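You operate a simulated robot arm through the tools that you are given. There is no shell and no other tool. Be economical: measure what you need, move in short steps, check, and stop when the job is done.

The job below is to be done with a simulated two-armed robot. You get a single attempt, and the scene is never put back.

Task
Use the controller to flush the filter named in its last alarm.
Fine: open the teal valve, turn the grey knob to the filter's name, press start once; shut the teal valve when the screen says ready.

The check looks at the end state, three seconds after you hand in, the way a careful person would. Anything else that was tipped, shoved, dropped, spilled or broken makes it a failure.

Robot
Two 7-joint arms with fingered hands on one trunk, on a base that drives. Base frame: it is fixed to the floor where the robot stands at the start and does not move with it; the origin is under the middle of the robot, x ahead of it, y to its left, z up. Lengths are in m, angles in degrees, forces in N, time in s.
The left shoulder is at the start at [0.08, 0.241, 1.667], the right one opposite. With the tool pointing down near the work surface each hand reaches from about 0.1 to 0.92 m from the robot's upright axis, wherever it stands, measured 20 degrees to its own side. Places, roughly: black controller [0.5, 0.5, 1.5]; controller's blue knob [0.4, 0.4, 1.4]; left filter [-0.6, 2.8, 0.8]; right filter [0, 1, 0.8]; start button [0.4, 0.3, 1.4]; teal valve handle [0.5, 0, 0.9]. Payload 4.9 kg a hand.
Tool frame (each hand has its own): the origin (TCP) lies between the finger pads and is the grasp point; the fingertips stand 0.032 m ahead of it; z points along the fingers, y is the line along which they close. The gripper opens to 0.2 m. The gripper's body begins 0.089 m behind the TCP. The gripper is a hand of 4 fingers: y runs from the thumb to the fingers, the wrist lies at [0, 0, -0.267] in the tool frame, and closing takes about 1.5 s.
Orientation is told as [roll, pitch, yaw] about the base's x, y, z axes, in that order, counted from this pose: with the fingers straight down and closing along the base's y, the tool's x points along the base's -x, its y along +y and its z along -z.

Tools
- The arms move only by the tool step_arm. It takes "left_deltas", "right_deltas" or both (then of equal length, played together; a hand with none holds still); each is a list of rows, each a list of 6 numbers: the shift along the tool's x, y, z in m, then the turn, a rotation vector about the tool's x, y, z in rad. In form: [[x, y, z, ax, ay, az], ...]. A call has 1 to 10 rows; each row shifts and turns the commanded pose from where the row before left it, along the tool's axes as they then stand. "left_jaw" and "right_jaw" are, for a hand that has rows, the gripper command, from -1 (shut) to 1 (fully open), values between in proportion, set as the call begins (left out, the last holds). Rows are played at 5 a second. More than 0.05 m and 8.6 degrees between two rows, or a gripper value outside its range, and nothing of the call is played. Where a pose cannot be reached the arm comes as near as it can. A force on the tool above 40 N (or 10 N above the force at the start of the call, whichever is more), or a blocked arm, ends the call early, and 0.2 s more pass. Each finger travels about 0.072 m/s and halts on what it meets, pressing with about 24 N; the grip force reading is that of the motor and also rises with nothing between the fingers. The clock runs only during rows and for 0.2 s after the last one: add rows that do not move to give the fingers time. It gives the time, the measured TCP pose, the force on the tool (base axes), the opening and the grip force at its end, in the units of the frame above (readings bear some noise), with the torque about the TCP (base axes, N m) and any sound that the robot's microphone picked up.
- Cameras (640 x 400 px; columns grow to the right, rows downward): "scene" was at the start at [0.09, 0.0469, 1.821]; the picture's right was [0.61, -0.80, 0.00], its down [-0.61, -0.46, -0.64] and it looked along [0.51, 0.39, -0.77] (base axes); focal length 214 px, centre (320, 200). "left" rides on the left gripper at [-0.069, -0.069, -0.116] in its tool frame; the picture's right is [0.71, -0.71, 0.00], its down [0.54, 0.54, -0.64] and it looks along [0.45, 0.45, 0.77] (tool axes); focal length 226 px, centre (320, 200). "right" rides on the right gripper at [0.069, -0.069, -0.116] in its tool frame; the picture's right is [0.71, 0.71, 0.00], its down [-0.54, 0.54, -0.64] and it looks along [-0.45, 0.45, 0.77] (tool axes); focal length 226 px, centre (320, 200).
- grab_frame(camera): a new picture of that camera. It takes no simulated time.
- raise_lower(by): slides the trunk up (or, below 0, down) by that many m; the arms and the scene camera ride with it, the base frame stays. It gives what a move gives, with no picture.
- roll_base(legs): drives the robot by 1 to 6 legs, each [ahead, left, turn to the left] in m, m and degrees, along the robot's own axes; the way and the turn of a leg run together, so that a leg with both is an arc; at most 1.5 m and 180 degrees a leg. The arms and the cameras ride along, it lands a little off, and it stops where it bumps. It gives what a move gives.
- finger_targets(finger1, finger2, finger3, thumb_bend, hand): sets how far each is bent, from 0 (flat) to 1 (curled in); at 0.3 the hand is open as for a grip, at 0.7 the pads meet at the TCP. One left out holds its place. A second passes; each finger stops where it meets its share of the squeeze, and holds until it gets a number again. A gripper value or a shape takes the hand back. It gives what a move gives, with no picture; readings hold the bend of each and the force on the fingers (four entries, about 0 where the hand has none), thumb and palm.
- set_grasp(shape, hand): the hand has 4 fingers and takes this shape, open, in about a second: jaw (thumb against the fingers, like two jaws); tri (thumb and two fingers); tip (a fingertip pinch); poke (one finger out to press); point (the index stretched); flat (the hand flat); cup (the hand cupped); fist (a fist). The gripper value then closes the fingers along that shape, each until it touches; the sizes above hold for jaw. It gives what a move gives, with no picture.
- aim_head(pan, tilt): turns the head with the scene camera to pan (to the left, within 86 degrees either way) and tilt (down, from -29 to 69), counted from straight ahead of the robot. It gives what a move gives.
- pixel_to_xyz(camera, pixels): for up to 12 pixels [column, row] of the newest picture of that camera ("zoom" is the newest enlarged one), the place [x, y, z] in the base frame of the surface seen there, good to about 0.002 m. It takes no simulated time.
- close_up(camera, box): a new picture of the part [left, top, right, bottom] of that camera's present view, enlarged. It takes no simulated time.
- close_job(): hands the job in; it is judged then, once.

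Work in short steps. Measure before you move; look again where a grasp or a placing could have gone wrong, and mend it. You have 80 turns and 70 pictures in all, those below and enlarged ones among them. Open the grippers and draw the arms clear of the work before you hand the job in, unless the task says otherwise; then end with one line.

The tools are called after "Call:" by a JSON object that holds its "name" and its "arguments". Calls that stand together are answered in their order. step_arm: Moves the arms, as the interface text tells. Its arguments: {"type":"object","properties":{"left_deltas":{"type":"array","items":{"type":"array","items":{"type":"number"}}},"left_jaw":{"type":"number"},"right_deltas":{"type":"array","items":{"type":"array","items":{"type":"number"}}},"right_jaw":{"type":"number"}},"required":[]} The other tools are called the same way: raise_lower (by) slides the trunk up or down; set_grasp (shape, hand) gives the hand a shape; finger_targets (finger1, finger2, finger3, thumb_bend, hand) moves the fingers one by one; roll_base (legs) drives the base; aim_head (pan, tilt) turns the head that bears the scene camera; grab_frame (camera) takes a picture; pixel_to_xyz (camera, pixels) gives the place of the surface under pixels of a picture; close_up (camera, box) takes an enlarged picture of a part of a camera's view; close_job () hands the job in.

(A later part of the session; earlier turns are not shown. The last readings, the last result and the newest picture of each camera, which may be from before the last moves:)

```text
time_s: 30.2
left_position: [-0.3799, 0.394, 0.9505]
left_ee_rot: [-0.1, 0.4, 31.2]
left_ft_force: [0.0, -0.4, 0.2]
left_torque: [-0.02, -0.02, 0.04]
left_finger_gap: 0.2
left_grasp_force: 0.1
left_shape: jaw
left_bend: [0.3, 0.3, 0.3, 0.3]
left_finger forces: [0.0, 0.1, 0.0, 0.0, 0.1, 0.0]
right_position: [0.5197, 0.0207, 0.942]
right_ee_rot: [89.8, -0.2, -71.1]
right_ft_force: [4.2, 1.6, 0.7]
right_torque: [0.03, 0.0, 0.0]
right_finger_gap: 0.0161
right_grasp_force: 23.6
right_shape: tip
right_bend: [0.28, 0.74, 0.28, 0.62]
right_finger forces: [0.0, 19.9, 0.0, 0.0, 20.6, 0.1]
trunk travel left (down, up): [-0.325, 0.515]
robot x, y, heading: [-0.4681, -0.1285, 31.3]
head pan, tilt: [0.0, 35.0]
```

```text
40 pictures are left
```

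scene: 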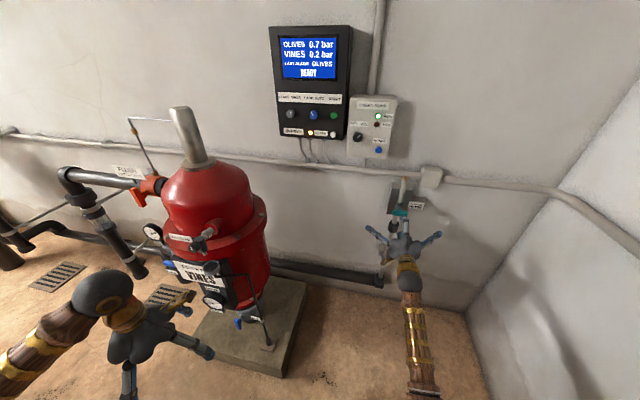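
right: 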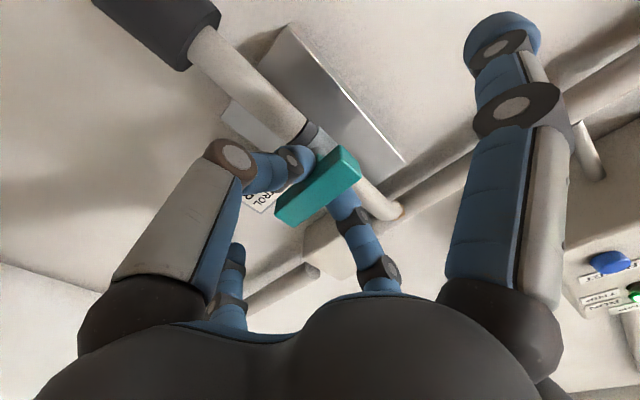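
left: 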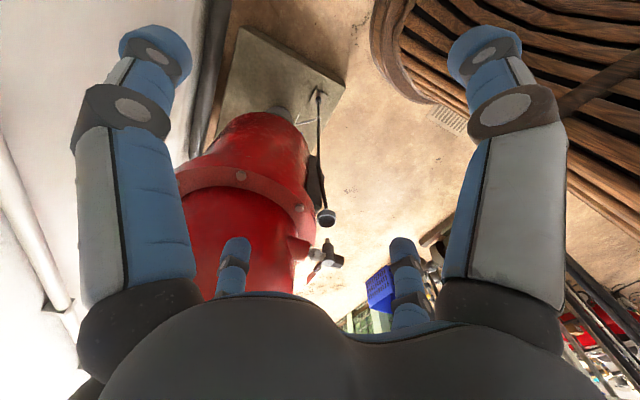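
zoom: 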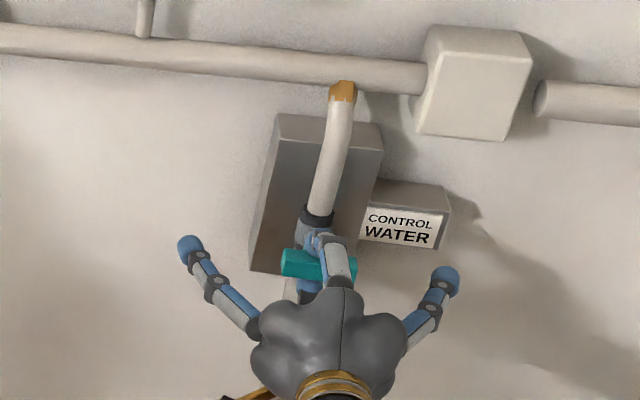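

Bar gripped (gap 16 mm, 23.6 N). Turn counter-clockwise (negative about tool z) by about 32° and watch the torque.

Call:
{"name": "step_arm", "arguments": {"right_deltas": [[0, 0, 0, 0, 0, -0.07], [0, 0, 0, 0, 0, -0.07], [0, 0, 0, 0, 0, -0.14], [0, 0, 0, 0, 0, -0.14], [0, 0, 0, 0, 0, -0.14]]}}

Call:
{"name": "close_up", "arguments": {"camera": "scene", "box": [350, 160, 450, 240]}}

```text
time_s: 31.4
left_position: [-0.3794, 0.3962, 0.951]
left_ee_rot: [-0.2, 0.5, 31.2]
left_ft_force: [-0.9, -0.3, 0.2]
left_torque: [0.01, -0.02, -0.02]
left_finger_gap: 0.2001
left_grasp_force: 0.1
left_shape: jaw
left_bend: [0.3, 0.3, 0.3, 0.3]
left_finger forces: [0.1, 0.0, 0.0, 0.0, 0.0, 0.0]
right_position: [0.5194, 0.0206, 0.9403]
right_ee_rot: [89.5, -32.5, -70.8]
right_ft_force: [6.1, 6.9, -6.2]
right_torque: [0.04, 0.17, 0.1]
right_finger_gap: 0.0163
right_grasp_force: 23.8
right_shape: tip
right_bend: [0.29, 0.74, 0.29, 0.62]
right_finger forces: [0.0, 18.6, 0.1, 0.0, 21.7, 0.1]
trunk travel left (down, up): [-0.325, 0.515]
robot x, y, heading: [-0.4702, -0.1304, 31.3]
head pan, tilt: [0.0, 35.0]
```

```text
5.00 times, centred on (400, 200) of scene
```

zoom: 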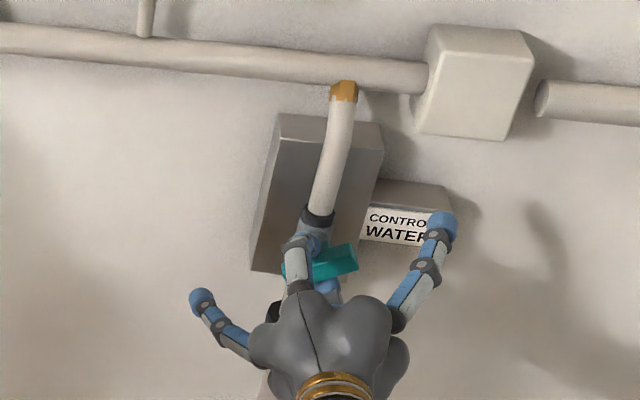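

The bar follows (right end up). Continue the remaining ~58°.

Call:
{"name": "step_arm", "arguments": {"right_deltas": [[0, 0, 0, 0, 0, -0.143], [0, 0, 0, 0, 0, -0.143], [0, 0, 0, 0, 0, -0.143], [0, 0, 0, 0, 0, -0.143], [0, 0, 0, 0, 0, -0.143], [0, 0, 0, 0, 0, -0.143], [0, 0, 0, 0, 0, -0.143]]}}

Call:
{"name": "close_up", "arguments": {"camera": "scene", "box": [350, 160, 450, 240]}}

```text
time_s: 33.0
left_position: [-0.3788, 0.3934, 0.9502]
left_ee_rot: [-0.3, 0.6, 31.2]
left_ft_force: [-0.3, -0.4, 0.1]
left_torque: [0.0, 0.0, 0.02]
left_finger_gap: 0.2
left_grasp_force: 0.0
left_shape: jaw
left_bend: [0.3, 0.3, 0.3, 0.3]
left_finger forces: [0.0, 0.0, 0.1, 0.0, 0.1, 0.0]
right_position: [0.5194, 0.0193, 0.9373]
right_ee_rot: [36.3, -89.4, -17.6]
right_ft_force: [1.3, 0.1, -12.8]
right_torque: [0.11, 0.34, -0.06]
right_finger_gap: 0.0164
right_grasp_force: 24.8
right_shape: tip
right_bend: [0.29, 0.74, 0.29, 0.62]
right_finger forces: [0.1, 22.0, 0.1, 0.0, 23.8, 0.0]
trunk travel left (down, up): [-0.325, 0.515]
robot x, y, heading: [-0.4695, -0.1308, 31.1]
head pan, tilt: [0.0, 35.0]
```

```text
5.00 times, centred on (400, 200) of scene
```

zoom: 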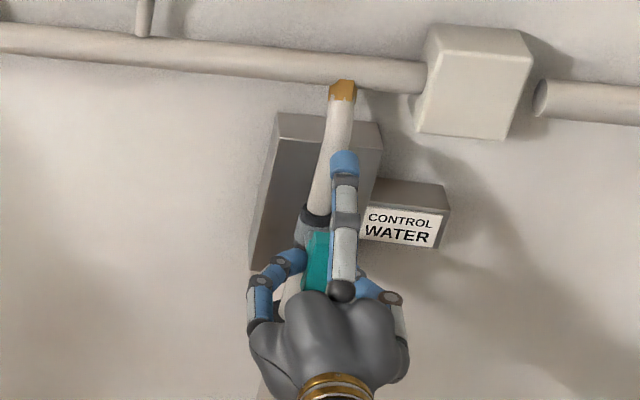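

The bar is now vertical, along the pipe. Release and back out.

Call:
{"name": "step_arm", "arguments": {"right_deltas": [[0, 0, 0, 0, 0, 0], [0, 0, 0, 0, 0, 0], [0, 0, 0, 0, 0, 0], [0, 0, 0, 0, 0, 0], [0, 0, -0.03, 0, 0, 0], [0, 0, -0.04, 0, 0, 0], [0, 0, -0.04, 0, 0, 0], [0, 0, -0.04, 0, 0, 0]], "right_jaw": -0.3}}

Call:
{"name": "close_up", "arguments": {"camera": "scene", "box": [350, 160, 450, 240]}}

```text
time_s: 34.9
left_position: [-0.381, 0.3946, 0.9513]
left_ee_rot: [-0.2, 0.3, 31.2]
left_ft_force: [0.0, 0.5, 0.9]
left_torque: [0.0, -0.06, 0.01]
left_finger_gap: 0.2
left_grasp_force: 0.1
left_shape: jaw
left_bend: [0.3, 0.3, 0.3, 0.3]
left_finger forces: [0.0, 0.0, 0.0, 0.0, 0.0, 0.1]
right_position: [0.3752, -0.0279, 0.9452]
right_ee_rot: [80.3, -89.6, -61.3]
right_ft_force: [0.2, -0.1, 0.6]
right_torque: [0.0, 0.0, 0.01]
right_finger_gap: 0.0697
right_grasp_force: 0.1
right_shape: tip
right_bend: [0.16, 0.45, 0.16, 0.44]
right_finger forces: [0.1, 0.1, 0.0, 0.0, 0.1, 0.2]
trunk travel left (down, up): [-0.325, 0.515]
robot x, y, heading: [-0.465, -0.1306, 31.1]
head pan, tilt: [0.0, 35.0]
```

```text
5.00 times, centred on (400, 200) of scene
```

zoom: 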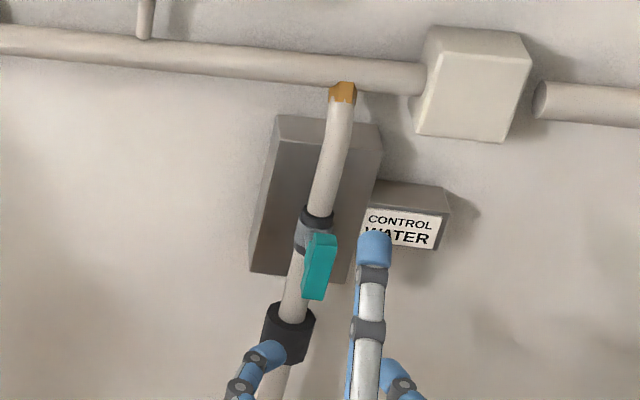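

The valve is open. I measure the splayed fingertip (375,245) relative to the TCP to know its clearance to the panel.

Call:
{"name": "pixel_to_xyz", "arguments": {"camera": "zoom", "pixels": [[375, 245], [372, 270], [268, 352], [318, 265], [318, 240]]}}

```text
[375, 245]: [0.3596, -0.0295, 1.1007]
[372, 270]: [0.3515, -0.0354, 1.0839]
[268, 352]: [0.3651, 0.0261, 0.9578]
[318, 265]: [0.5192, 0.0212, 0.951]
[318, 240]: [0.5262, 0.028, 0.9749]
```

Splayed tips lie about in the TCP plane, so they stay clear. Now I carry the hand up-left to in front of the grey knob (target [0.26, 0.48, 1.375]).

Call:
{"name": "step_arm", "arguments": {"right_deltas": [[-0.0307, 0.037, 0, 0, 0, 0], [-0.0307, 0.037, 0, 0, 0, 0], [-0.0307, 0.037, 0, 0, 0, 0], [-0.0307, 0.037, 0, 0, 0, 0], [-0.0307, 0.037, 0, 0, 0, 0], [-0.0307, 0.037, 0, 0, 0, 0], [-0.0307, 0.037, 0, 0, 0, 0]]}}

Call:
{"name": "step_arm", "arguments": {"right_deltas": [[-0.0307, 0.037, 0, 0, 0, 0], [-0.0307, 0.037, 0, 0, 0, 0], [-0.0307, 0.037, 0, 0, 0, 0], [-0.0307, 0.037, 0, 0, 0, 0], [-0.0307, 0.037, 0, 0, 0, 0], [-0.0307, 0.037, 0, 0, 0, 0], [-0.0307, 0.037, 0, 0, 0, 0], [0, 0, 0, 0, 0, 0.149], [0, 0, 0, 0, 0, 0.149], [0, 0, 0, 0, 0, 0.149]]}}

Call:
{"name": "grab_frame", "arguments": {"camera": "scene"}}

Call:
{"name": "grab_frame", "arguments": {"camera": "right"}}

```text
time_s: 36.5
left_position: [-0.3802, 0.3954, 0.9503]
left_ee_rot: [-0.2, 0.4, 31.2]
left_ft_force: [1.0, -0.1, 0.5]
left_torque: [0.01, 0.0, -0.01]
left_finger_gap: 0.1998
left_grasp_force: 0.1
left_shape: jaw
left_bend: [0.3, 0.3, 0.3, 0.3]
left_finger forces: [0.1, 0.0, 0.0, 0.0, 0.1, 0.0]
right_position: [0.2923, 0.2153, 1.1541]
right_ee_rot: [57.8, -89.7, -38.9]
right_ft_force: [-0.6, 0.0, 0.0]
right_torque: [-0.01, -0.01, -0.01]
right_finger_gap: 0.0699
right_grasp_force: 0.1
right_shape: tip
right_bend: [0.16, 0.45, 0.16, 0.44]
right_finger forces: [0.0, 0.0, 0.1, 0.0, 0.1, 0.0]
trunk travel left (down, up): [-0.325, 0.515]
robot x, y, heading: [-0.4702, -0.1323, 31.0]
head pan, tilt: [0.0, 35.0]
```

```text
time_s: 38.6
left_position: [-0.3801, 0.3952, 0.9514]
left_ee_rot: [-0.2, 0.4, 31.2]
left_ft_force: [-0.1, -0.1, 0.7]
left_torque: [0.0, 0.0, 0.01]
left_finger_gap: 0.1999
left_grasp_force: 0.0
left_shape: jaw
left_bend: [0.3, 0.3, 0.3, 0.3]
left_finger forces: [0.1, 0.0, 0.0, 0.0, 0.0, 0.0]
right_position: [0.2105, 0.4586, 1.3767]
right_ee_rot: [89.5, -64.0, -70.9]
right_ft_force: [0.1, 0.1, 0.3]
right_torque: [0.02, 0.03, 0.0]
right_finger_gap: 0.0701
right_grasp_force: 0.1
right_shape: tip
right_bend: [0.16, 0.45, 0.16, 0.44]
right_finger forces: [0.1, 0.0, 0.0, 0.0, 0.1, 0.0]
trunk travel left (down, up): [-0.325, 0.515]
robot x, y, heading: [-0.4663, -0.1304, 31.0]
head pan, tilt: [0.0, 35.0]
```

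```text
36 pictures are left
```

scene: 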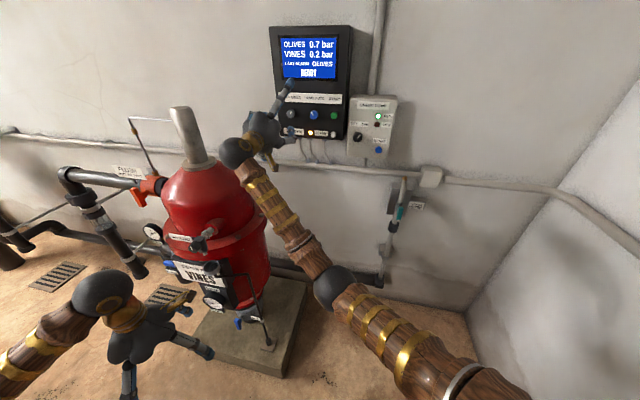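

```text
35 pictures are left
```

right: 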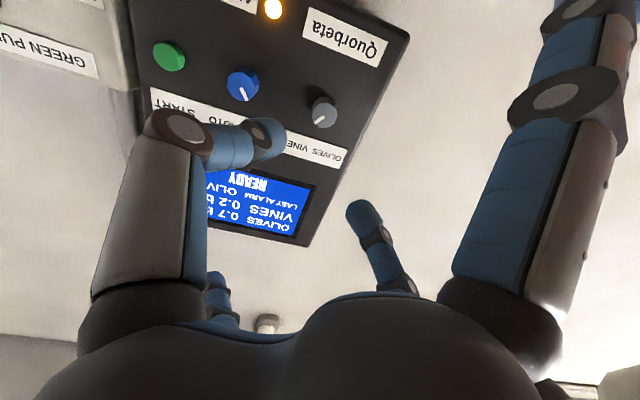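

Hand is in front of the panel, elbow clear. I measure the grey knob from the right camera for the fine alignment.

Call:
{"name": "close_up", "arguments": {"camera": "right", "box": [220, 60, 380, 160]}}

Call:
{"name": "pixel_to_xyz", "arguments": {"camera": "right", "pixels": [[324, 114], [316, 109], [332, 117], [320, 122], [328, 105], [352, 110], [242, 86], [168, 55]]}}

```text
4.00 times, centred on (300, 110) of right
```

zoom: 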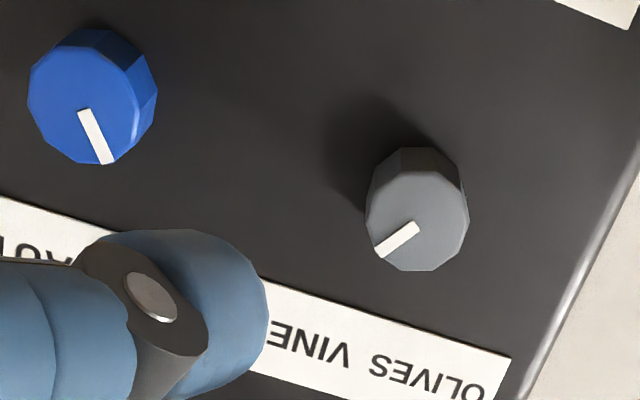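

```text
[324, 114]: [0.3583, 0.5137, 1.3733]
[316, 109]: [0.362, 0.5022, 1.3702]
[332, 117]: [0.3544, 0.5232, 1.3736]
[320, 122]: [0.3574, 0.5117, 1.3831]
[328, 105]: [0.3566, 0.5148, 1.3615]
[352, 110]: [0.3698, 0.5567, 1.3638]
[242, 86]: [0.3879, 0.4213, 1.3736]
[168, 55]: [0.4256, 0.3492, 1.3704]
```

Grey knob centre ≈ [0.358, 0.5135, 1.375]. I align and advance 0.14 m so the tips straddle it.

Call:
{"name": "step_arm", "arguments": {"right_deltas": [[0.0034, 0.0031, 0.03, 0, 0, 0], [0, 0, 0.03, 0, 0, 0], [0, 0, 0.03, 0, 0, 0], [0, 0, 0.03, 0, 0, 0], [0, 0, 0.021, 0, 0, 0]]}}

Call:
{"name": "grab_frame", "arguments": {"camera": "right"}}

```text
time_s: 39.9
left_position: [-0.3801, 0.3947, 0.9503]
left_ee_rot: [-0.3, 0.3, 31.2]
left_ft_force: [-0.8, 0.5, 0.3]
left_torque: [-0.03, 0.02, -0.02]
left_finger_gap: 0.1999
left_grasp_force: 0.0
left_shape: jaw
left_bend: [0.3, 0.3, 0.3, 0.3]
left_finger forces: [0.1, 0.0, 0.0, 0.1, 0.0, 0.0]
right_position: [0.344, 0.5095, 1.3715]
right_ee_rot: [89.5, -64.0, -70.8]
right_ft_force: [0.2, 0.5, 0.2]
right_torque: [-0.03, -0.02, 0.04]
right_finger_gap: 0.0697
right_grasp_force: 0.1
right_shape: tip
right_bend: [0.16, 0.45, 0.16, 0.44]
right_finger forces: [0.0, 0.0, 0.0, 0.1, 0.0, 0.1]
trunk travel left (down, up): [-0.325, 0.515]
robot x, y, heading: [-0.4676, -0.1331, 31.1]
head pan, tilt: [0.0, 35.0]
```

```text
33 pictures are left
```

right: 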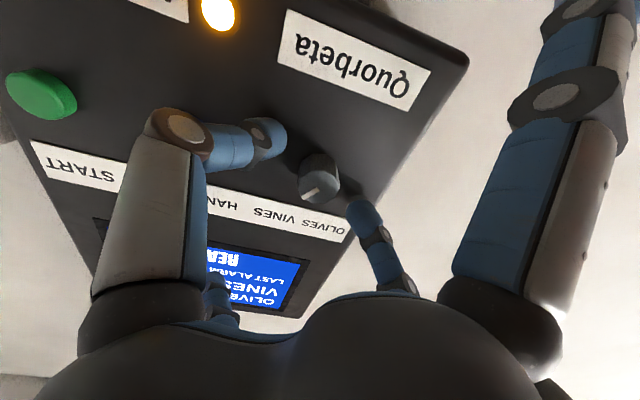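

TCP is 3 mm low; I correct and close the pinch on the knob.

Call:
{"name": "step_arm", "arguments": {"right_deltas": [[-0.0027, 0.0013, 0, 0, 0, 0], [0, 0, 0, 0, 0, 0], [0, 0, 0, 0, 0, 0], [0, 0, 0, 0, 0, 0], [0, 0, 0, 0, 0, 0]], "right_jaw": -1}}

Call:
{"name": "grab_frame", "arguments": {"camera": "right"}}

```text
time_s: 41.0
left_position: [-0.3807, 0.3953, 0.9511]
left_ee_rot: [-0.2, 0.3, 31.2]
left_ft_force: [0.9, 0.6, -0.1]
left_torque: [0.01, 0.02, 0.02]
left_finger_gap: 0.1998
left_grasp_force: 0.2
left_shape: jaw
left_bend: [0.3, 0.3, 0.3, 0.3]
left_finger forces: [0.1, 0.0, 0.0, 0.0, 0.1, 0.0]
right_position: [0.3444, 0.509, 1.3757]
right_ee_rot: [89.5, -64.0, -70.8]
right_ft_force: [2.5, 0.9, 1.2]
right_torque: [-0.07, -0.02, -0.03]
right_finger_gap: 0.0257
right_grasp_force: 24.0
right_shape: tip
right_bend: [0.29, 0.77, 0.29, 0.59]
right_finger forces: [0.0, 20.8, 0.0, 0.1, 20.5, 0.0]
trunk travel left (down, up): [-0.325, 0.515]
robot x, y, heading: [-0.4678, -0.1339, 31.4]
head pan, tilt: [0.0, 35.0]
```

```text
32 pictures are left
```

right: 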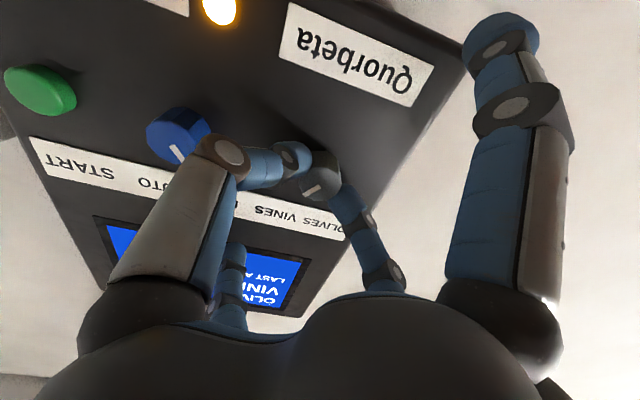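

Knob gripped (24 N). Turn counter-clockwise toward OLIVES by about 32° first.

Call:
{"name": "step_arm", "arguments": {"right_deltas": [[0, 0, 0, 0, 0, -0.1], [0, 0, 0, 0, 0, -0.1], [0, 0, 0, 0, 0, -0.12], [0, 0, 0, 0, 0, -0.12], [0, 0, 0, 0, 0, -0.12]]}}

Call:
{"name": "grab_frame", "arguments": {"camera": "right"}}

Call:
{"name": "close_up", "arguments": {"camera": "scene", "box": [250, 20, 370, 150]}}

```text
time_s: 42.2
left_position: [-0.379, 0.395, 0.9522]
left_ee_rot: [-0.1, 0.5, 31.2]
left_ft_force: [0.7, -0.2, 0.1]
left_torque: [-0.02, -0.01, -0.01]
left_finger_gap: 0.1998
left_grasp_force: 0.0
left_shape: jaw
left_bend: [0.3, 0.3, 0.3, 0.3]
left_finger forces: [0.1, 0.1, 0.0, 0.1, 0.0, 0.0]
right_position: [0.344, 0.5097, 1.3754]
right_ee_rot: [-88.1, -83.6, 107.0]
right_ft_force: [1.5, 0.3, -4.4]
right_torque: [-0.02, 0.09, -0.03]
right_finger_gap: 0.0258
right_grasp_force: 24.1
right_shape: tip
right_bend: [0.29, 0.77, 0.29, 0.59]
right_finger forces: [0.0, 21.1, 0.0, 0.0, 20.8, 0.1]
trunk travel left (down, up): [-0.325, 0.515]
robot x, y, heading: [-0.465, -0.1321, 31.1]
head pan, tilt: [0.0, 35.0]
```

```text
31 pictures are left
```

right: 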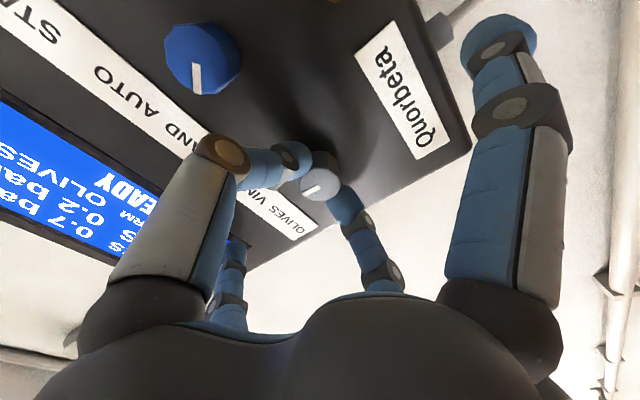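

```text
3.08 times, centred on (310, 85) of scene
```

zoom: 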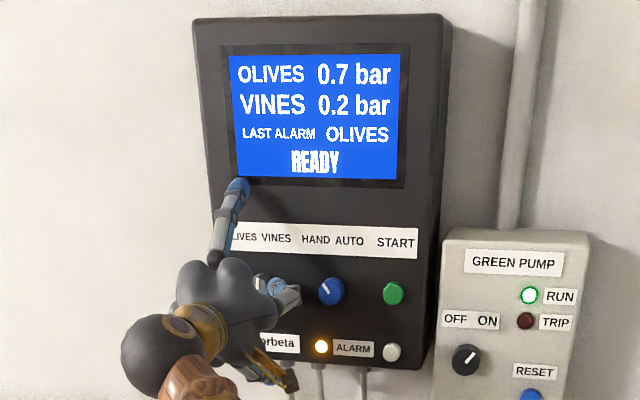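

The knob turns with the hand. Another ~35°.

Call:
{"name": "step_arm", "arguments": {"right_deltas": [[0, 0, 0, 0, 0, -0.12], [0, 0, 0, 0, 0, -0.12], [0, 0, 0, 0, 0, -0.12], [0, 0, 0, 0, 0, -0.12], [0, 0, 0, 0, 0, -0.12]]}}

Call:
{"name": "grab_frame", "arguments": {"camera": "right"}}

```text
time_s: 43.5
left_position: [-0.379, 0.3962, 0.9513]
left_ee_rot: [-0.2, 0.6, 31.2]
left_ft_force: [0.6, -0.8, 0.0]
left_torque: [0.0, -0.04, -0.02]
left_finger_gap: 0.1999
left_grasp_force: 0.0
left_shape: jaw
left_bend: [0.3, 0.3, 0.3, 0.3]
left_finger forces: [0.0, 0.0, 0.1, 0.1, 0.0, 0.1]
right_position: [0.3429, 0.5088, 1.375]
right_ee_rot: [-89.7, -49.4, 108.6]
right_ft_force: [4.4, 2.0, -2.4]
right_torque: [-0.01, 0.04, -0.01]
right_finger_gap: 0.0257
right_grasp_force: 24.0
right_shape: tip
right_bend: [0.29, 0.6, 0.29, 0.59]
right_finger forces: [0.0, 21.5, 0.0, 0.0, 19.8, 0.1]
trunk travel left (down, up): [-0.325, 0.515]
robot x, y, heading: [-0.4664, -0.1314, 31.4]
head pan, tilt: [0.0, 35.0]
```

```text
29 pictures are left
```

right: 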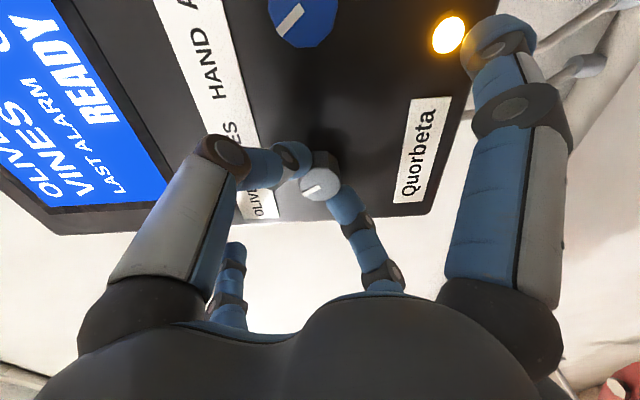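

The grey mark is now nearly parallel with blue's left setting. Release, back out, and look from the front.

Call:
{"name": "step_arm", "arguments": {"right_deltas": [[0, 0, 0, 0, 0, 0], [0, 0, 0, 0, 0, 0], [0, 0, 0, 0, 0, 0], [0, 0, 0, 0, 0, 0], [0, 0, -0.03, 0, 0, 0], [0, 0, -0.04, 0, 0, 0], [0, 0, -0.04, 0, 0, 0]], "right_jaw": -0.3}}

Call:
{"name": "close_up", "arguments": {"camera": "scene", "box": [270, 20, 350, 140]}}

Call:
{"name": "grab_frame", "arguments": {"camera": "right"}}

```text
time_s: 45.0
left_position: [-0.3812, 0.3943, 0.9518]
left_ee_rot: [-0.3, 0.4, 31.1]
left_ft_force: [-0.3, 0.6, 0.3]
left_torque: [-0.03, -0.04, 0.01]
left_finger_gap: 0.1999
left_grasp_force: 0.1
left_shape: jaw
left_bend: [0.3, 0.3, 0.3, 0.3]
left_finger forces: [0.0, 0.0, 0.1, 0.1, 0.0, 0.0]
right_position: [0.2391, 0.4731, 1.3768]
right_ee_rot: [-89.7, -49.5, 108.6]
right_ft_force: [-0.2, -0.1, 0.3]
right_torque: [-0.01, 0.01, -0.01]
right_finger_gap: 0.0697
right_grasp_force: 0.0
right_shape: tip
right_bend: [0.16, 0.45, 0.16, 0.44]
right_finger forces: [0.1, 0.0, 0.0, 0.0, 0.0, 0.0]
trunk travel left (down, up): [-0.325, 0.515]
robot x, y, heading: [-0.4645, -0.1298, 31.1]
head pan, tilt: [0.0, 35.0]
```

```text
3.33 times, centred on (310, 80) of scene
```

zoom: 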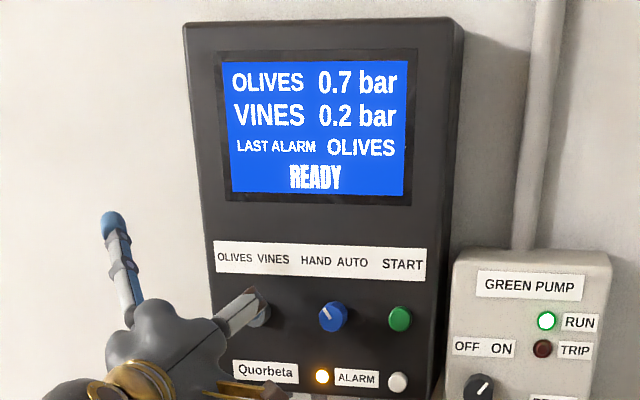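

```text
27 pictures are left
```

right: 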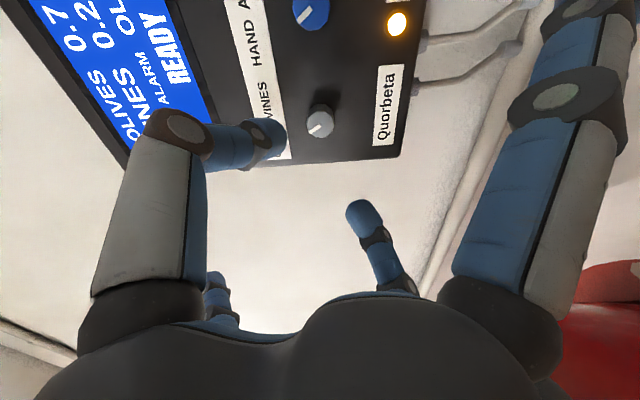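

Now move right to line up with the green START button (t = -0.19), rolling the wrist back level, with the pinch closed as a poker. Then I can recheck the knob from the front.

Call:
{"name": "step_arm", "arguments": {"right_deltas": [[0, 0, -0.02, 0, 0, 0.141], [0, 0, 0, 0, 0, 0.141], [0, 0, 0, 0, 0, 0.141], [0, 0, 0, 0, 0, 0.141], [0, 0, 0, 0, 0, 0.141], [0, -0.044, 0, 0, 0, 0], [0, -0.044, 0, 0, 0, 0], [0, -0.044, 0, 0, 0, 0], [0, -0.044, 0, 0, 0, 0]], "right_jaw": -1}}

Call:
{"name": "close_up", "arguments": {"camera": "scene", "box": [270, 20, 350, 140]}}

Call:
{"name": "grab_frame", "arguments": {"camera": "right"}}

```text
time_s: 47.0
left_position: [-0.3788, 0.3936, 0.9524]
left_ee_rot: [-0.2, 0.4, 31.2]
left_ft_force: [-0.6, 0.3, 0.2]
left_torque: [0.02, 0.01, -0.01]
left_finger_gap: 0.2
left_grasp_force: 0.1
left_shape: jaw
left_bend: [0.3, 0.3, 0.3, 0.3]
left_finger forces: [0.0, 0.0, 0.1, 0.0, 0.0, 0.1]
right_position: [0.2793, 0.2945, 1.3741]
right_ee_rot: [0.1, -89.8, 18.8]
right_ft_force: [-0.9, 0.3, -0.5]
right_torque: [-0.01, -0.02, 0.04]
right_finger_gap: 0.0
right_grasp_force: 23.7
right_shape: tip
right_bend: [0.29, 0.7, 0.29, 0.7]
right_finger forces: [0.0, 0.1, 0.0, 0.0, 0.0, 0.0]
trunk travel left (down, up): [-0.325, 0.515]
robot x, y, heading: [-0.4633, -0.1298, 31.3]
head pan, tilt: [0.0, 35.0]
```

```text
3.33 times, centred on (310, 80) of scene
```

zoom: 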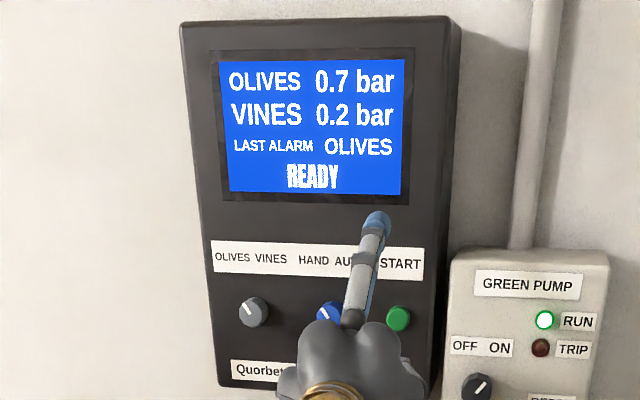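

```text
25 pictures are left
```

right: 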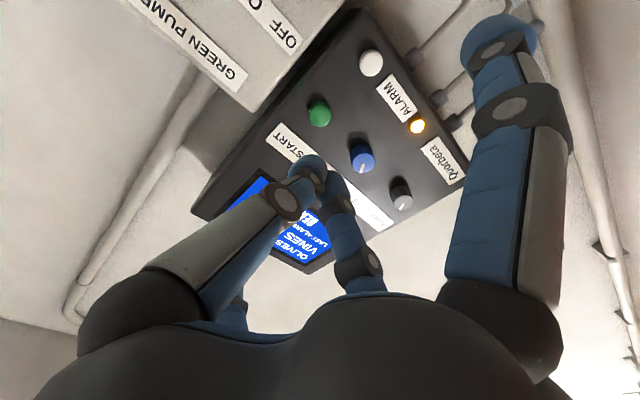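

The grey mark now points up-left (OLIVES). The idle fingers moved forward to bend 0.29, and could touch the white button below, so I flatten them and check.

Call:
{"name": "finger_targets", "arguments": {"hand": "right", "finger1": 0, "finger2": 0.7, "finger3": 0, "thumb_bend": 0.7}}

Call:
{"name": "close_up", "arguments": {"camera": "right", "box": [240, 20, 480, 220]}}

Call:
{"name": "grab_frame", "arguments": {"camera": "scene"}}

Call:
{"name": "pixel_to_xyz", "arguments": {"camera": "right", "pixels": [[318, 113], [362, 157], [370, 62]]}}

```text
time_s: 48.0
left_position: [-0.3788, 0.394, 0.9521]
left_ee_rot: [-0.3, 0.3, 31.2]
left_ft_force: [-0.2, -0.6, -0.2]
left_torque: [0.0, 0.0, -0.02]
left_finger_gap: 0.1997
left_grasp_force: 0.0
left_shape: jaw
left_bend: [0.3, 0.3, 0.3, 0.3]
left_finger forces: [0.1, 0.0, 0.0, 0.1, 0.0, 0.1]
right_position: [0.2791, 0.2971, 1.3748]
right_ee_rot: [-36.3, -89.8, 55.1]
right_ft_force: [-0.3, 0.8, 0.1]
right_torque: [-0.02, 0.0, 0.01]
right_finger_gap: 0.1261
right_grasp_force: 0.0
right_shape: fingers
right_bend: [0.01, 0.7, 0.01, 0.7]
right_finger forces: [0.1, 0.0, 0.0, 0.0, 0.0, 0.0]
trunk travel left (down, up): [-0.325, 0.515]
robot x, y, heading: [-0.4671, -0.1319, 31.1]
head pan, tilt: [0.0, 35.0]
```

```text
2.00 times, centred on (360, 120) of right
```

zoom: 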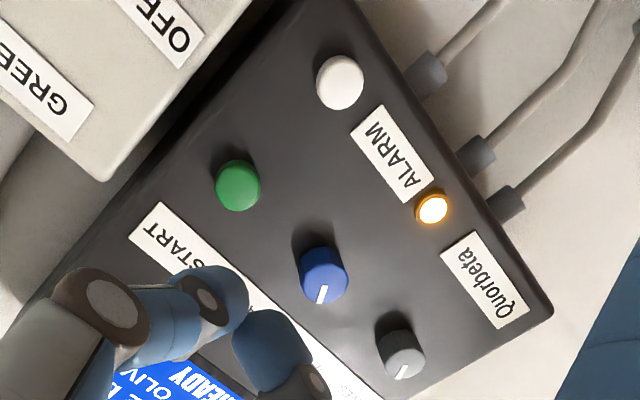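

```text
23 pictures are left
```

scene: 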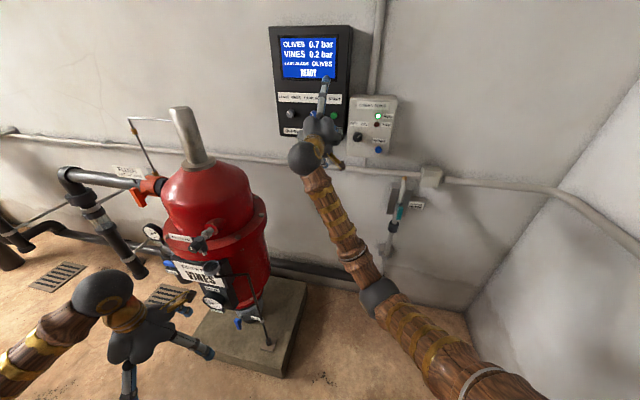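

```text
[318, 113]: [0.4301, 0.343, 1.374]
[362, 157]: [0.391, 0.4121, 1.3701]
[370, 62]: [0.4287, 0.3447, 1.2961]
```

Poker tips are aligned with START (t ≈ -0.19, z 1.375). Advance 0.105 m to just short of it and look.

Call:
{"name": "step_arm", "arguments": {"right_deltas": [[0, 0, 0.03, 0, 0, 0], [0, 0, 0.03, 0, 0, 0], [0, 0, 0.025, 0, 0, 0], [0, 0, 0.02, 0, 0, 0]]}}

Call:
{"name": "grab_frame", "arguments": {"camera": "right"}}

Call:
{"name": "close_up", "arguments": {"camera": "scene", "box": [270, 60, 370, 150]}}

```text
time_s: 49.0
left_position: [-0.3799, 0.3948, 0.9501]
left_ee_rot: [-0.2, 0.3, 31.2]
left_ft_force: [0.1, -0.2, 0.1]
left_torque: [-0.03, 0.0, -0.02]
left_finger_gap: 0.1998
left_grasp_force: 0.1
left_shape: jaw
left_bend: [0.3, 0.3, 0.3, 0.3]
left_finger forces: [0.0, 0.0, 0.0, 0.1, 0.0, 0.1]
right_position: [0.3778, 0.3341, 1.3753]
right_ee_rot: [-34.5, -89.9, 53.3]
right_ft_force: [0.0, 0.2, 0.4]
right_torque: [0.0, -0.03, 0.0]
right_finger_gap: 0.1266
right_grasp_force: 0.1
right_shape: fingers
right_bend: [0.01, 0.7, 0.01, 0.7]
right_finger forces: [0.0, 0.1, 0.1, 0.0, 0.0, 0.1]
trunk travel left (down, up): [-0.325, 0.515]
robot x, y, heading: [-0.4654, -0.1303, 31.3]
head pan, tilt: [0.0, 35.0]
```

```text
22 pictures are left
```

right: 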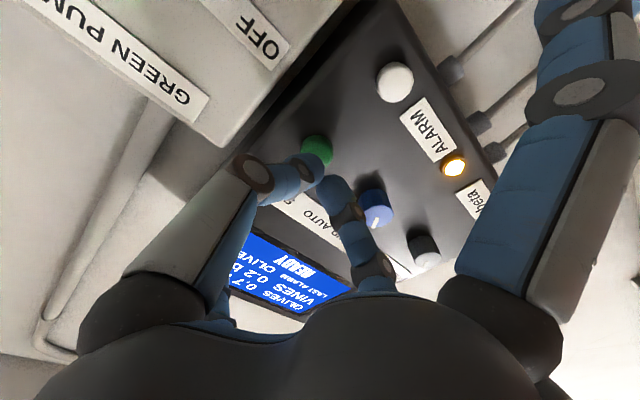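

```text
4.44 times, centred on (320, 105) of scene
```

zoom: 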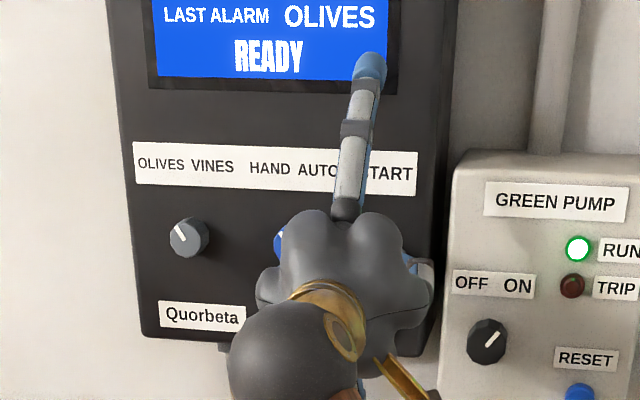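

About 17 mm short. Press in small steps, watching force and screen.

Call:
{"name": "step_arm", "arguments": {"right_deltas": [[0, 0, 0.006, 0, 0, 0], [0, 0, 0.006, 0, 0, 0], [0, 0, 0.005, 0, 0, 0], [0, 0, 0.003, 0, 0, 0]]}}

Call:
{"name": "close_up", "arguments": {"camera": "scene", "box": [270, 20, 370, 150]}}

```text
time_s: 50.0
left_position: [-0.3794, 0.3943, 0.9514]
left_ee_rot: [-0.2, 0.4, 31.2]
left_ft_force: [-0.2, -0.2, 0.3]
left_torque: [0.01, 0.02, -0.01]
left_finger_gap: 0.1996
left_grasp_force: 0.1
left_shape: jaw
left_bend: [0.3, 0.3, 0.3, 0.3]
left_finger forces: [0.0, 0.0, 0.0, 0.0, 0.0, 0.0]
right_position: [0.3949, 0.34, 1.376]
right_ee_rot: [-36.1, -89.8, 54.9]
right_ft_force: [-0.6, -0.2, 0.0]
right_torque: [0.0, 0.0, 0.01]
right_finger_gap: 0.1266
right_grasp_force: 0.2
right_shape: fingers
right_bend: [0.01, 0.7, 0.01, 0.7]
right_finger forces: [0.0, 0.1, 0.0, 0.0, 0.3, 0.0]
trunk travel left (down, up): [-0.325, 0.515]
robot x, y, heading: [-0.4708, -0.1328, 31.3]
head pan, tilt: [0.0, 35.0]
```

```text
3.08 times, centred on (320, 85) of scene
```

zoom: 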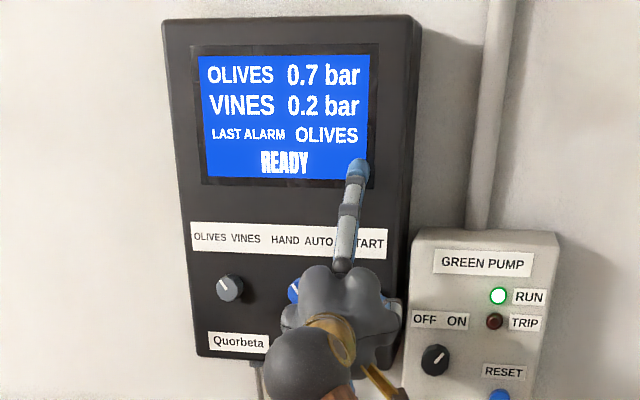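

Barely touching (thumb 0.3 N). Continue by 3 × 3 mm.

Call:
{"name": "step_arm", "arguments": {"right_deltas": [[0, 0, 0.003, 0, 0, 0], [0, 0, 0.003, 0, 0, 0], [0, 0, 0.002, 0, 0, 0]]}}

Call:
{"name": "close_up", "arguments": {"camera": "scene", "box": [270, 20, 370, 150]}}

```text
time_s: 50.9
left_position: [-0.3816, 0.3949, 0.9519]
left_ee_rot: [-0.2, 0.4, 31.3]
left_ft_force: [-0.2, -0.1, 0.1]
left_torque: [0.0, -0.01, -0.02]
left_finger_gap: 0.1999
left_grasp_force: 0.0
left_shape: jaw
left_bend: [0.3, 0.3, 0.3, 0.3]
left_finger forces: [0.0, 0.0, 0.0, 0.0, 0.1, 0.0]
right_position: [0.4015, 0.3422, 1.3774]
right_ee_rot: [-46.6, -89.9, 65.4]
right_ft_force: [-4.6, -4.2, -0.1]
right_torque: [-0.02, 0.05, -0.13]
right_finger_gap: 0.1266
right_grasp_force: 3.7
right_shape: fingers
right_bend: [0.01, 0.7, 0.01, 0.7]
right_finger forces: [0.1, 1.4, 0.1, 0.0, 4.7, 0.1]
trunk travel left (down, up): [-0.325, 0.515]
robot x, y, heading: [-0.469, -0.1329, 30.8]
head pan, tilt: [0.0, 35.0]
heard: click
```

```text
3.08 times, centred on (320, 85) of scene
```

zoom: 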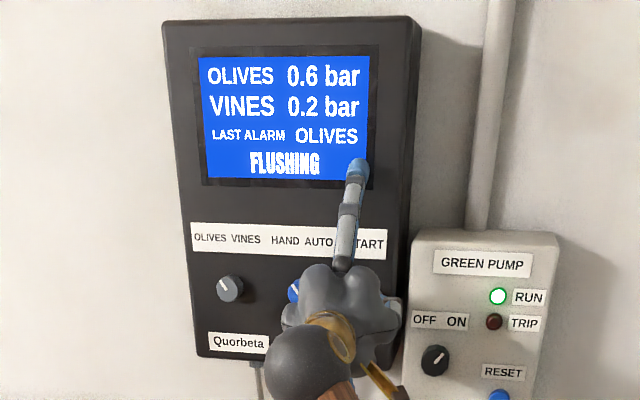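

A click, and the screen reads FLUSHING with OLIVES dropping (0.6 bar). Back straight off 0.15 m and head back to the valve while it flushes.

Call:
{"name": "step_arm", "arguments": {"right_deltas": [[0, 0, -0.03, 0, 0, 0], [0, 0, -0.04, 0, 0, 0], [0, 0, -0.04, 0, 0, 0], [0, 0, -0.02, 0, 0, 0]]}}

Call:
{"name": "close_up", "arguments": {"camera": "scene", "box": [270, 20, 370, 150]}}

```text
time_s: 51.9
left_position: [-0.3815, 0.3944, 0.952]
left_ee_rot: [-0.2, 0.4, 31.2]
left_ft_force: [-0.7, 0.7, 0.6]
left_torque: [-0.02, 0.0, 0.01]
left_finger_gap: 0.2001
left_grasp_force: 0.2
left_shape: jaw
left_bend: [0.3, 0.3, 0.3, 0.3]
left_finger forces: [0.0, 0.1, 0.1, 0.0, 0.1, 0.1]
right_position: [0.2795, 0.3013, 1.3787]
right_ee_rot: [-55.8, -89.8, 74.6]
right_ft_force: [-0.9, 0.4, -0.4]
right_torque: [0.0, -0.01, 0.04]
right_finger_gap: 0.1267
right_grasp_force: 0.1
right_shape: fingers
right_bend: [0.01, 0.7, 0.01, 0.7]
right_finger forces: [0.0, 0.0, 0.0, 0.1, 0.0, 0.1]
trunk travel left (down, up): [-0.325, 0.515]
robot x, y, heading: [-0.4693, -0.1342, 31.4]
head pan, tilt: [0.0, 35.0]
```

```text
3.08 times, centred on (320, 85) of scene
```

zoom: 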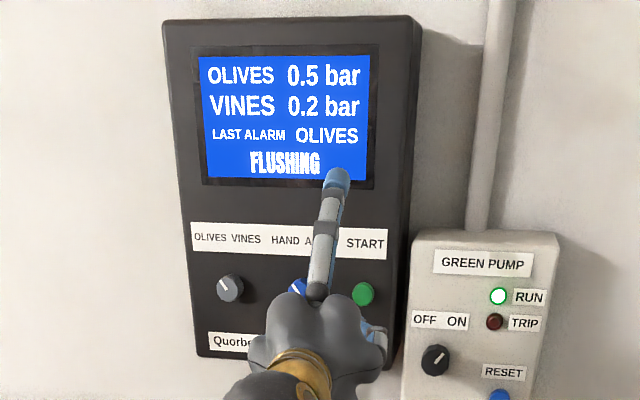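

Flush running. Return the hand to tip shape and travel down-right to the valve.

Call:
{"name": "set_grasp", "arguments": {"hand": "right", "shape": "tip"}}

Call:
{"name": "step_arm", "arguments": {"right_deltas": [[0.0364, -0.0287, 0, 0, 0, 0], [0.0364, -0.0287, 0, 0, 0, 0], [0.0364, -0.0287, 0, 0, 0, 0], [0.0364, -0.0287, 0, 0, 0, 0], [0.0364, -0.0287, 0, 0, 0, 0], [0.0364, -0.0287, 0, 0, 0, 0], [0.0364, -0.0287, 0, 0, 0, 0], [0.0364, -0.0287, 0, 0, 0, 0]], "right_jaw": -0.3}}

Call:
{"name": "step_arm", "arguments": {"right_deltas": [[0.0364, -0.0287, 0, 0, 0, 0], [0.0364, -0.0287, 0, 0, 0, 0], [0.0364, -0.0287, 0, 0, 0, 0], [0.0364, -0.0287, 0, 0, 0, 0]]}}

Call:
{"name": "grab_frame", "arguments": {"camera": "scene"}}

Call:
{"name": "grab_frame", "arguments": {"camera": "right"}}

```text
time_s: 52.8
left_position: [-0.3795, 0.3948, 0.9515]
left_ee_rot: [-0.2, 0.4, 31.2]
left_ft_force: [0.1, -1.0, -0.3]
left_torque: [-0.02, -0.02, -0.01]
left_finger_gap: 0.2
left_grasp_force: 0.0
left_shape: jaw
left_bend: [0.3, 0.3, 0.3, 0.3]
left_finger forces: [0.1, 0.1, 0.0, 0.1, 0.0, 0.0]
right_position: [0.281, 0.3009, 1.376]
right_ee_rot: [-41.6, -89.8, 60.5]
right_ft_force: [0.1, 0.5, 0.0]
right_torque: [0.02, -0.03, -0.01]
right_finger_gap: 0.1998
right_grasp_force: 0.1
right_shape: tip
right_bend: [0.15, 0.3, 0.15, 0.3]
right_finger forces: [0.0, 0.1, 0.1, 0.0, 0.0, 0.1]
trunk travel left (down, up): [-0.325, 0.515]
robot x, y, heading: [-0.4697, -0.1289, 31.2]
head pan, tilt: [0.0, 35.0]
```

```text
time_s: 54.5
left_position: [-0.38, 0.394, 0.9525]
left_ee_rot: [-0.2, 0.4, 31.2]
left_ft_force: [-0.3, -1.1, 0.3]
left_torque: [0.02, 0.02, 0.0]
left_finger_gap: 0.2003
left_grasp_force: 0.0
left_shape: jaw
left_bend: [0.3, 0.3, 0.3, 0.3]
left_finger forces: [0.1, 0.1, 0.0, 0.1, 0.0, 0.0]
right_position: [0.3536, 0.0853, 1.0852]
right_ee_rot: [-44.0, -89.8, 62.8]
right_ft_force: [0.3, -0.1, 0.6]
right_torque: [-0.02, 0.05, 0.01]
right_finger_gap: 0.0701
right_grasp_force: 0.0
right_shape: tip
right_bend: [0.16, 0.45, 0.16, 0.44]
right_finger forces: [0.0, 0.1, 0.1, 0.1, 0.0, 0.1]
trunk travel left (down, up): [-0.325, 0.515]
robot x, y, heading: [-0.4663, -0.1318, 31.1]
head pan, tilt: [0.0, 35.0]
```

```text
time_s: 55.5
left_position: [-0.379, 0.3933, 0.9525]
left_ee_rot: [-0.2, 0.4, 31.2]
left_ft_force: [-0.1, -0.5, 0.2]
left_torque: [-0.01, 0.01, 0.0]
left_finger_gap: 0.2002
left_grasp_force: 0.1
left_shape: jaw
left_bend: [0.3, 0.3, 0.3, 0.3]
left_finger forces: [0.0, 0.0, 0.1, 0.0, 0.0, 0.0]
right_position: [0.3938, -0.0272, 0.9417]
right_ee_rot: [-36.1, -89.8, 54.9]
right_ft_force: [0.0, 1.3, 0.1]
right_torque: [-0.01, -0.01, 0.02]
right_finger_gap: 0.0705
right_grasp_force: 0.1
right_shape: tip
right_bend: [0.16, 0.45, 0.16, 0.44]
right_finger forces: [0.0, 0.0, 0.0, 0.0, 0.0, 0.0]
trunk travel left (down, up): [-0.325, 0.515]
robot x, y, heading: [-0.4688, -0.1293, 31.1]
head pan, tilt: [0.0, 35.0]
```

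```text
17 pictures are left
```

scene: 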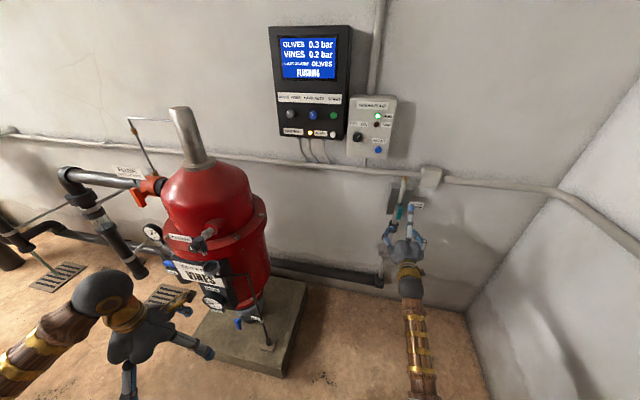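

```text
16 pictures are left
```

right: 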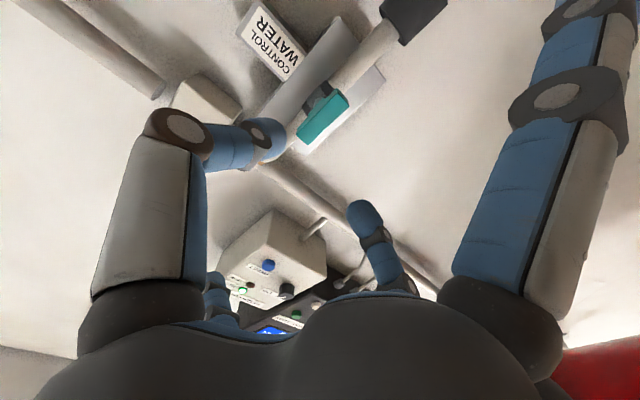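

Screen still FLUSHING (0.3 bar). I advance around the vertical handle and wait there without turning it.

Call:
{"name": "step_arm", "arguments": {"right_deltas": [[0, 0.004, 0.03, 0, 0, 0], [0, 0, 0.03, 0, 0, 0], [0, 0, 0.03, 0, 0, 0], [0, 0, 0.025, 0, 0, 0], [0, 0, 0.019, 0, 0, 0]]}}

Call:
{"name": "step_arm", "arguments": {"right_deltas": [[0, 0, 0, 0, 0, 0], [0, 0, 0, 0, 0, 0], [0, 0, 0, 0, 0, 0], [0, 0, 0, 0, 0, 0], [0, 0, 0, 0, 0, 0], [0, 0, 0, 0, 0, 0], [0, 0, 0, 0, 0, 0], [0, 0, 0, 0, 0, 0], [0, 0, 0, 0, 0, 0], [0, 0, 0, 0, 0, 0]]}}

Call:
{"name": "grab_frame", "arguments": {"camera": "scene"}}

Call:
{"name": "grab_frame", "arguments": {"camera": "right"}}

```text
time_s: 56.8
left_position: [-0.3796, 0.3946, 0.9509]
left_ee_rot: [-0.2, 0.4, 31.2]
left_ft_force: [0.4, -0.3, 0.7]
left_torque: [0.0, -0.01, -0.02]
left_finger_gap: 0.2003
left_grasp_force: 0.0
left_shape: jaw
left_bend: [0.3, 0.3, 0.3, 0.3]
left_finger forces: [0.0, 0.0, 0.0, 0.0, 0.0, 0.1]
right_position: [0.518, 0.0203, 0.9395]
right_ee_rot: [-42.6, -89.8, 61.6]
right_ft_force: [-0.7, -0.6, -0.5]
right_torque: [0.0, -0.03, 0.0]
right_finger_gap: 0.0704
right_grasp_force: 0.1
right_shape: tip
right_bend: [0.16, 0.45, 0.16, 0.44]
right_finger forces: [0.0, 0.1, 0.0, 0.1, 0.0, 0.0]
trunk travel left (down, up): [-0.325, 0.515]
robot x, y, heading: [-0.4687, -0.1333, 31.3]
head pan, tilt: [0.0, 35.0]
```

```text
time_s: 59.0
left_position: [-0.3799, 0.3951, 0.9519]
left_ee_rot: [-0.2, 0.5, 31.2]
left_ft_force: [0.4, 1.3, -0.1]
left_torque: [0.01, -0.03, 0.0]
left_finger_gap: 0.1999
left_grasp_force: 0.1
left_shape: jaw
left_bend: [0.3, 0.3, 0.3, 0.3]
left_finger forces: [0.0, 0.1, 0.0, 0.1, 0.1, 0.0]
right_position: [0.5177, 0.0198, 0.9401]
right_ee_rot: [-40.3, -89.9, 59.2]
right_ft_force: [-0.1, -1.4, 0.5]
right_torque: [-0.01, -0.04, 0.02]
right_finger_gap: 0.0705
right_grasp_force: 0.1
right_shape: tip
right_bend: [0.16, 0.45, 0.16, 0.44]
right_finger forces: [0.1, 0.0, 0.0, 0.0, 0.1, 0.0]
trunk travel left (down, up): [-0.325, 0.515]
robot x, y, heading: [-0.4659, -0.1332, 31.2]
head pan, tilt: [0.0, 35.0]
```

```text
15 pictures are left
```

scene: 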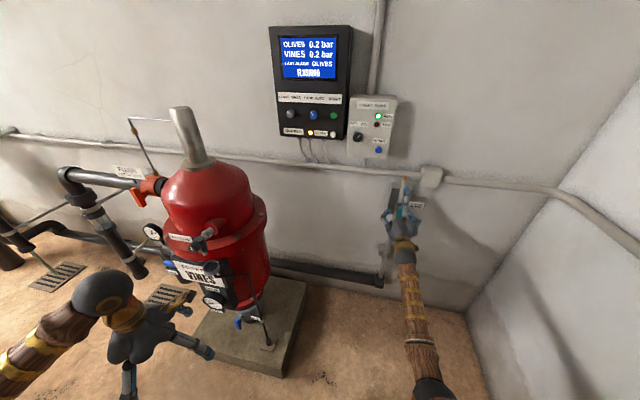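

```text
14 pictures are left
```

right: 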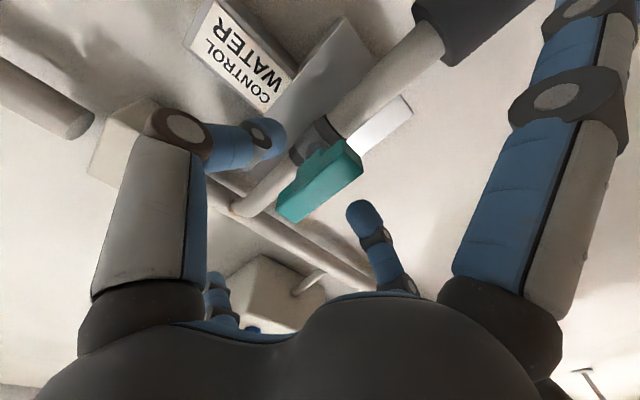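

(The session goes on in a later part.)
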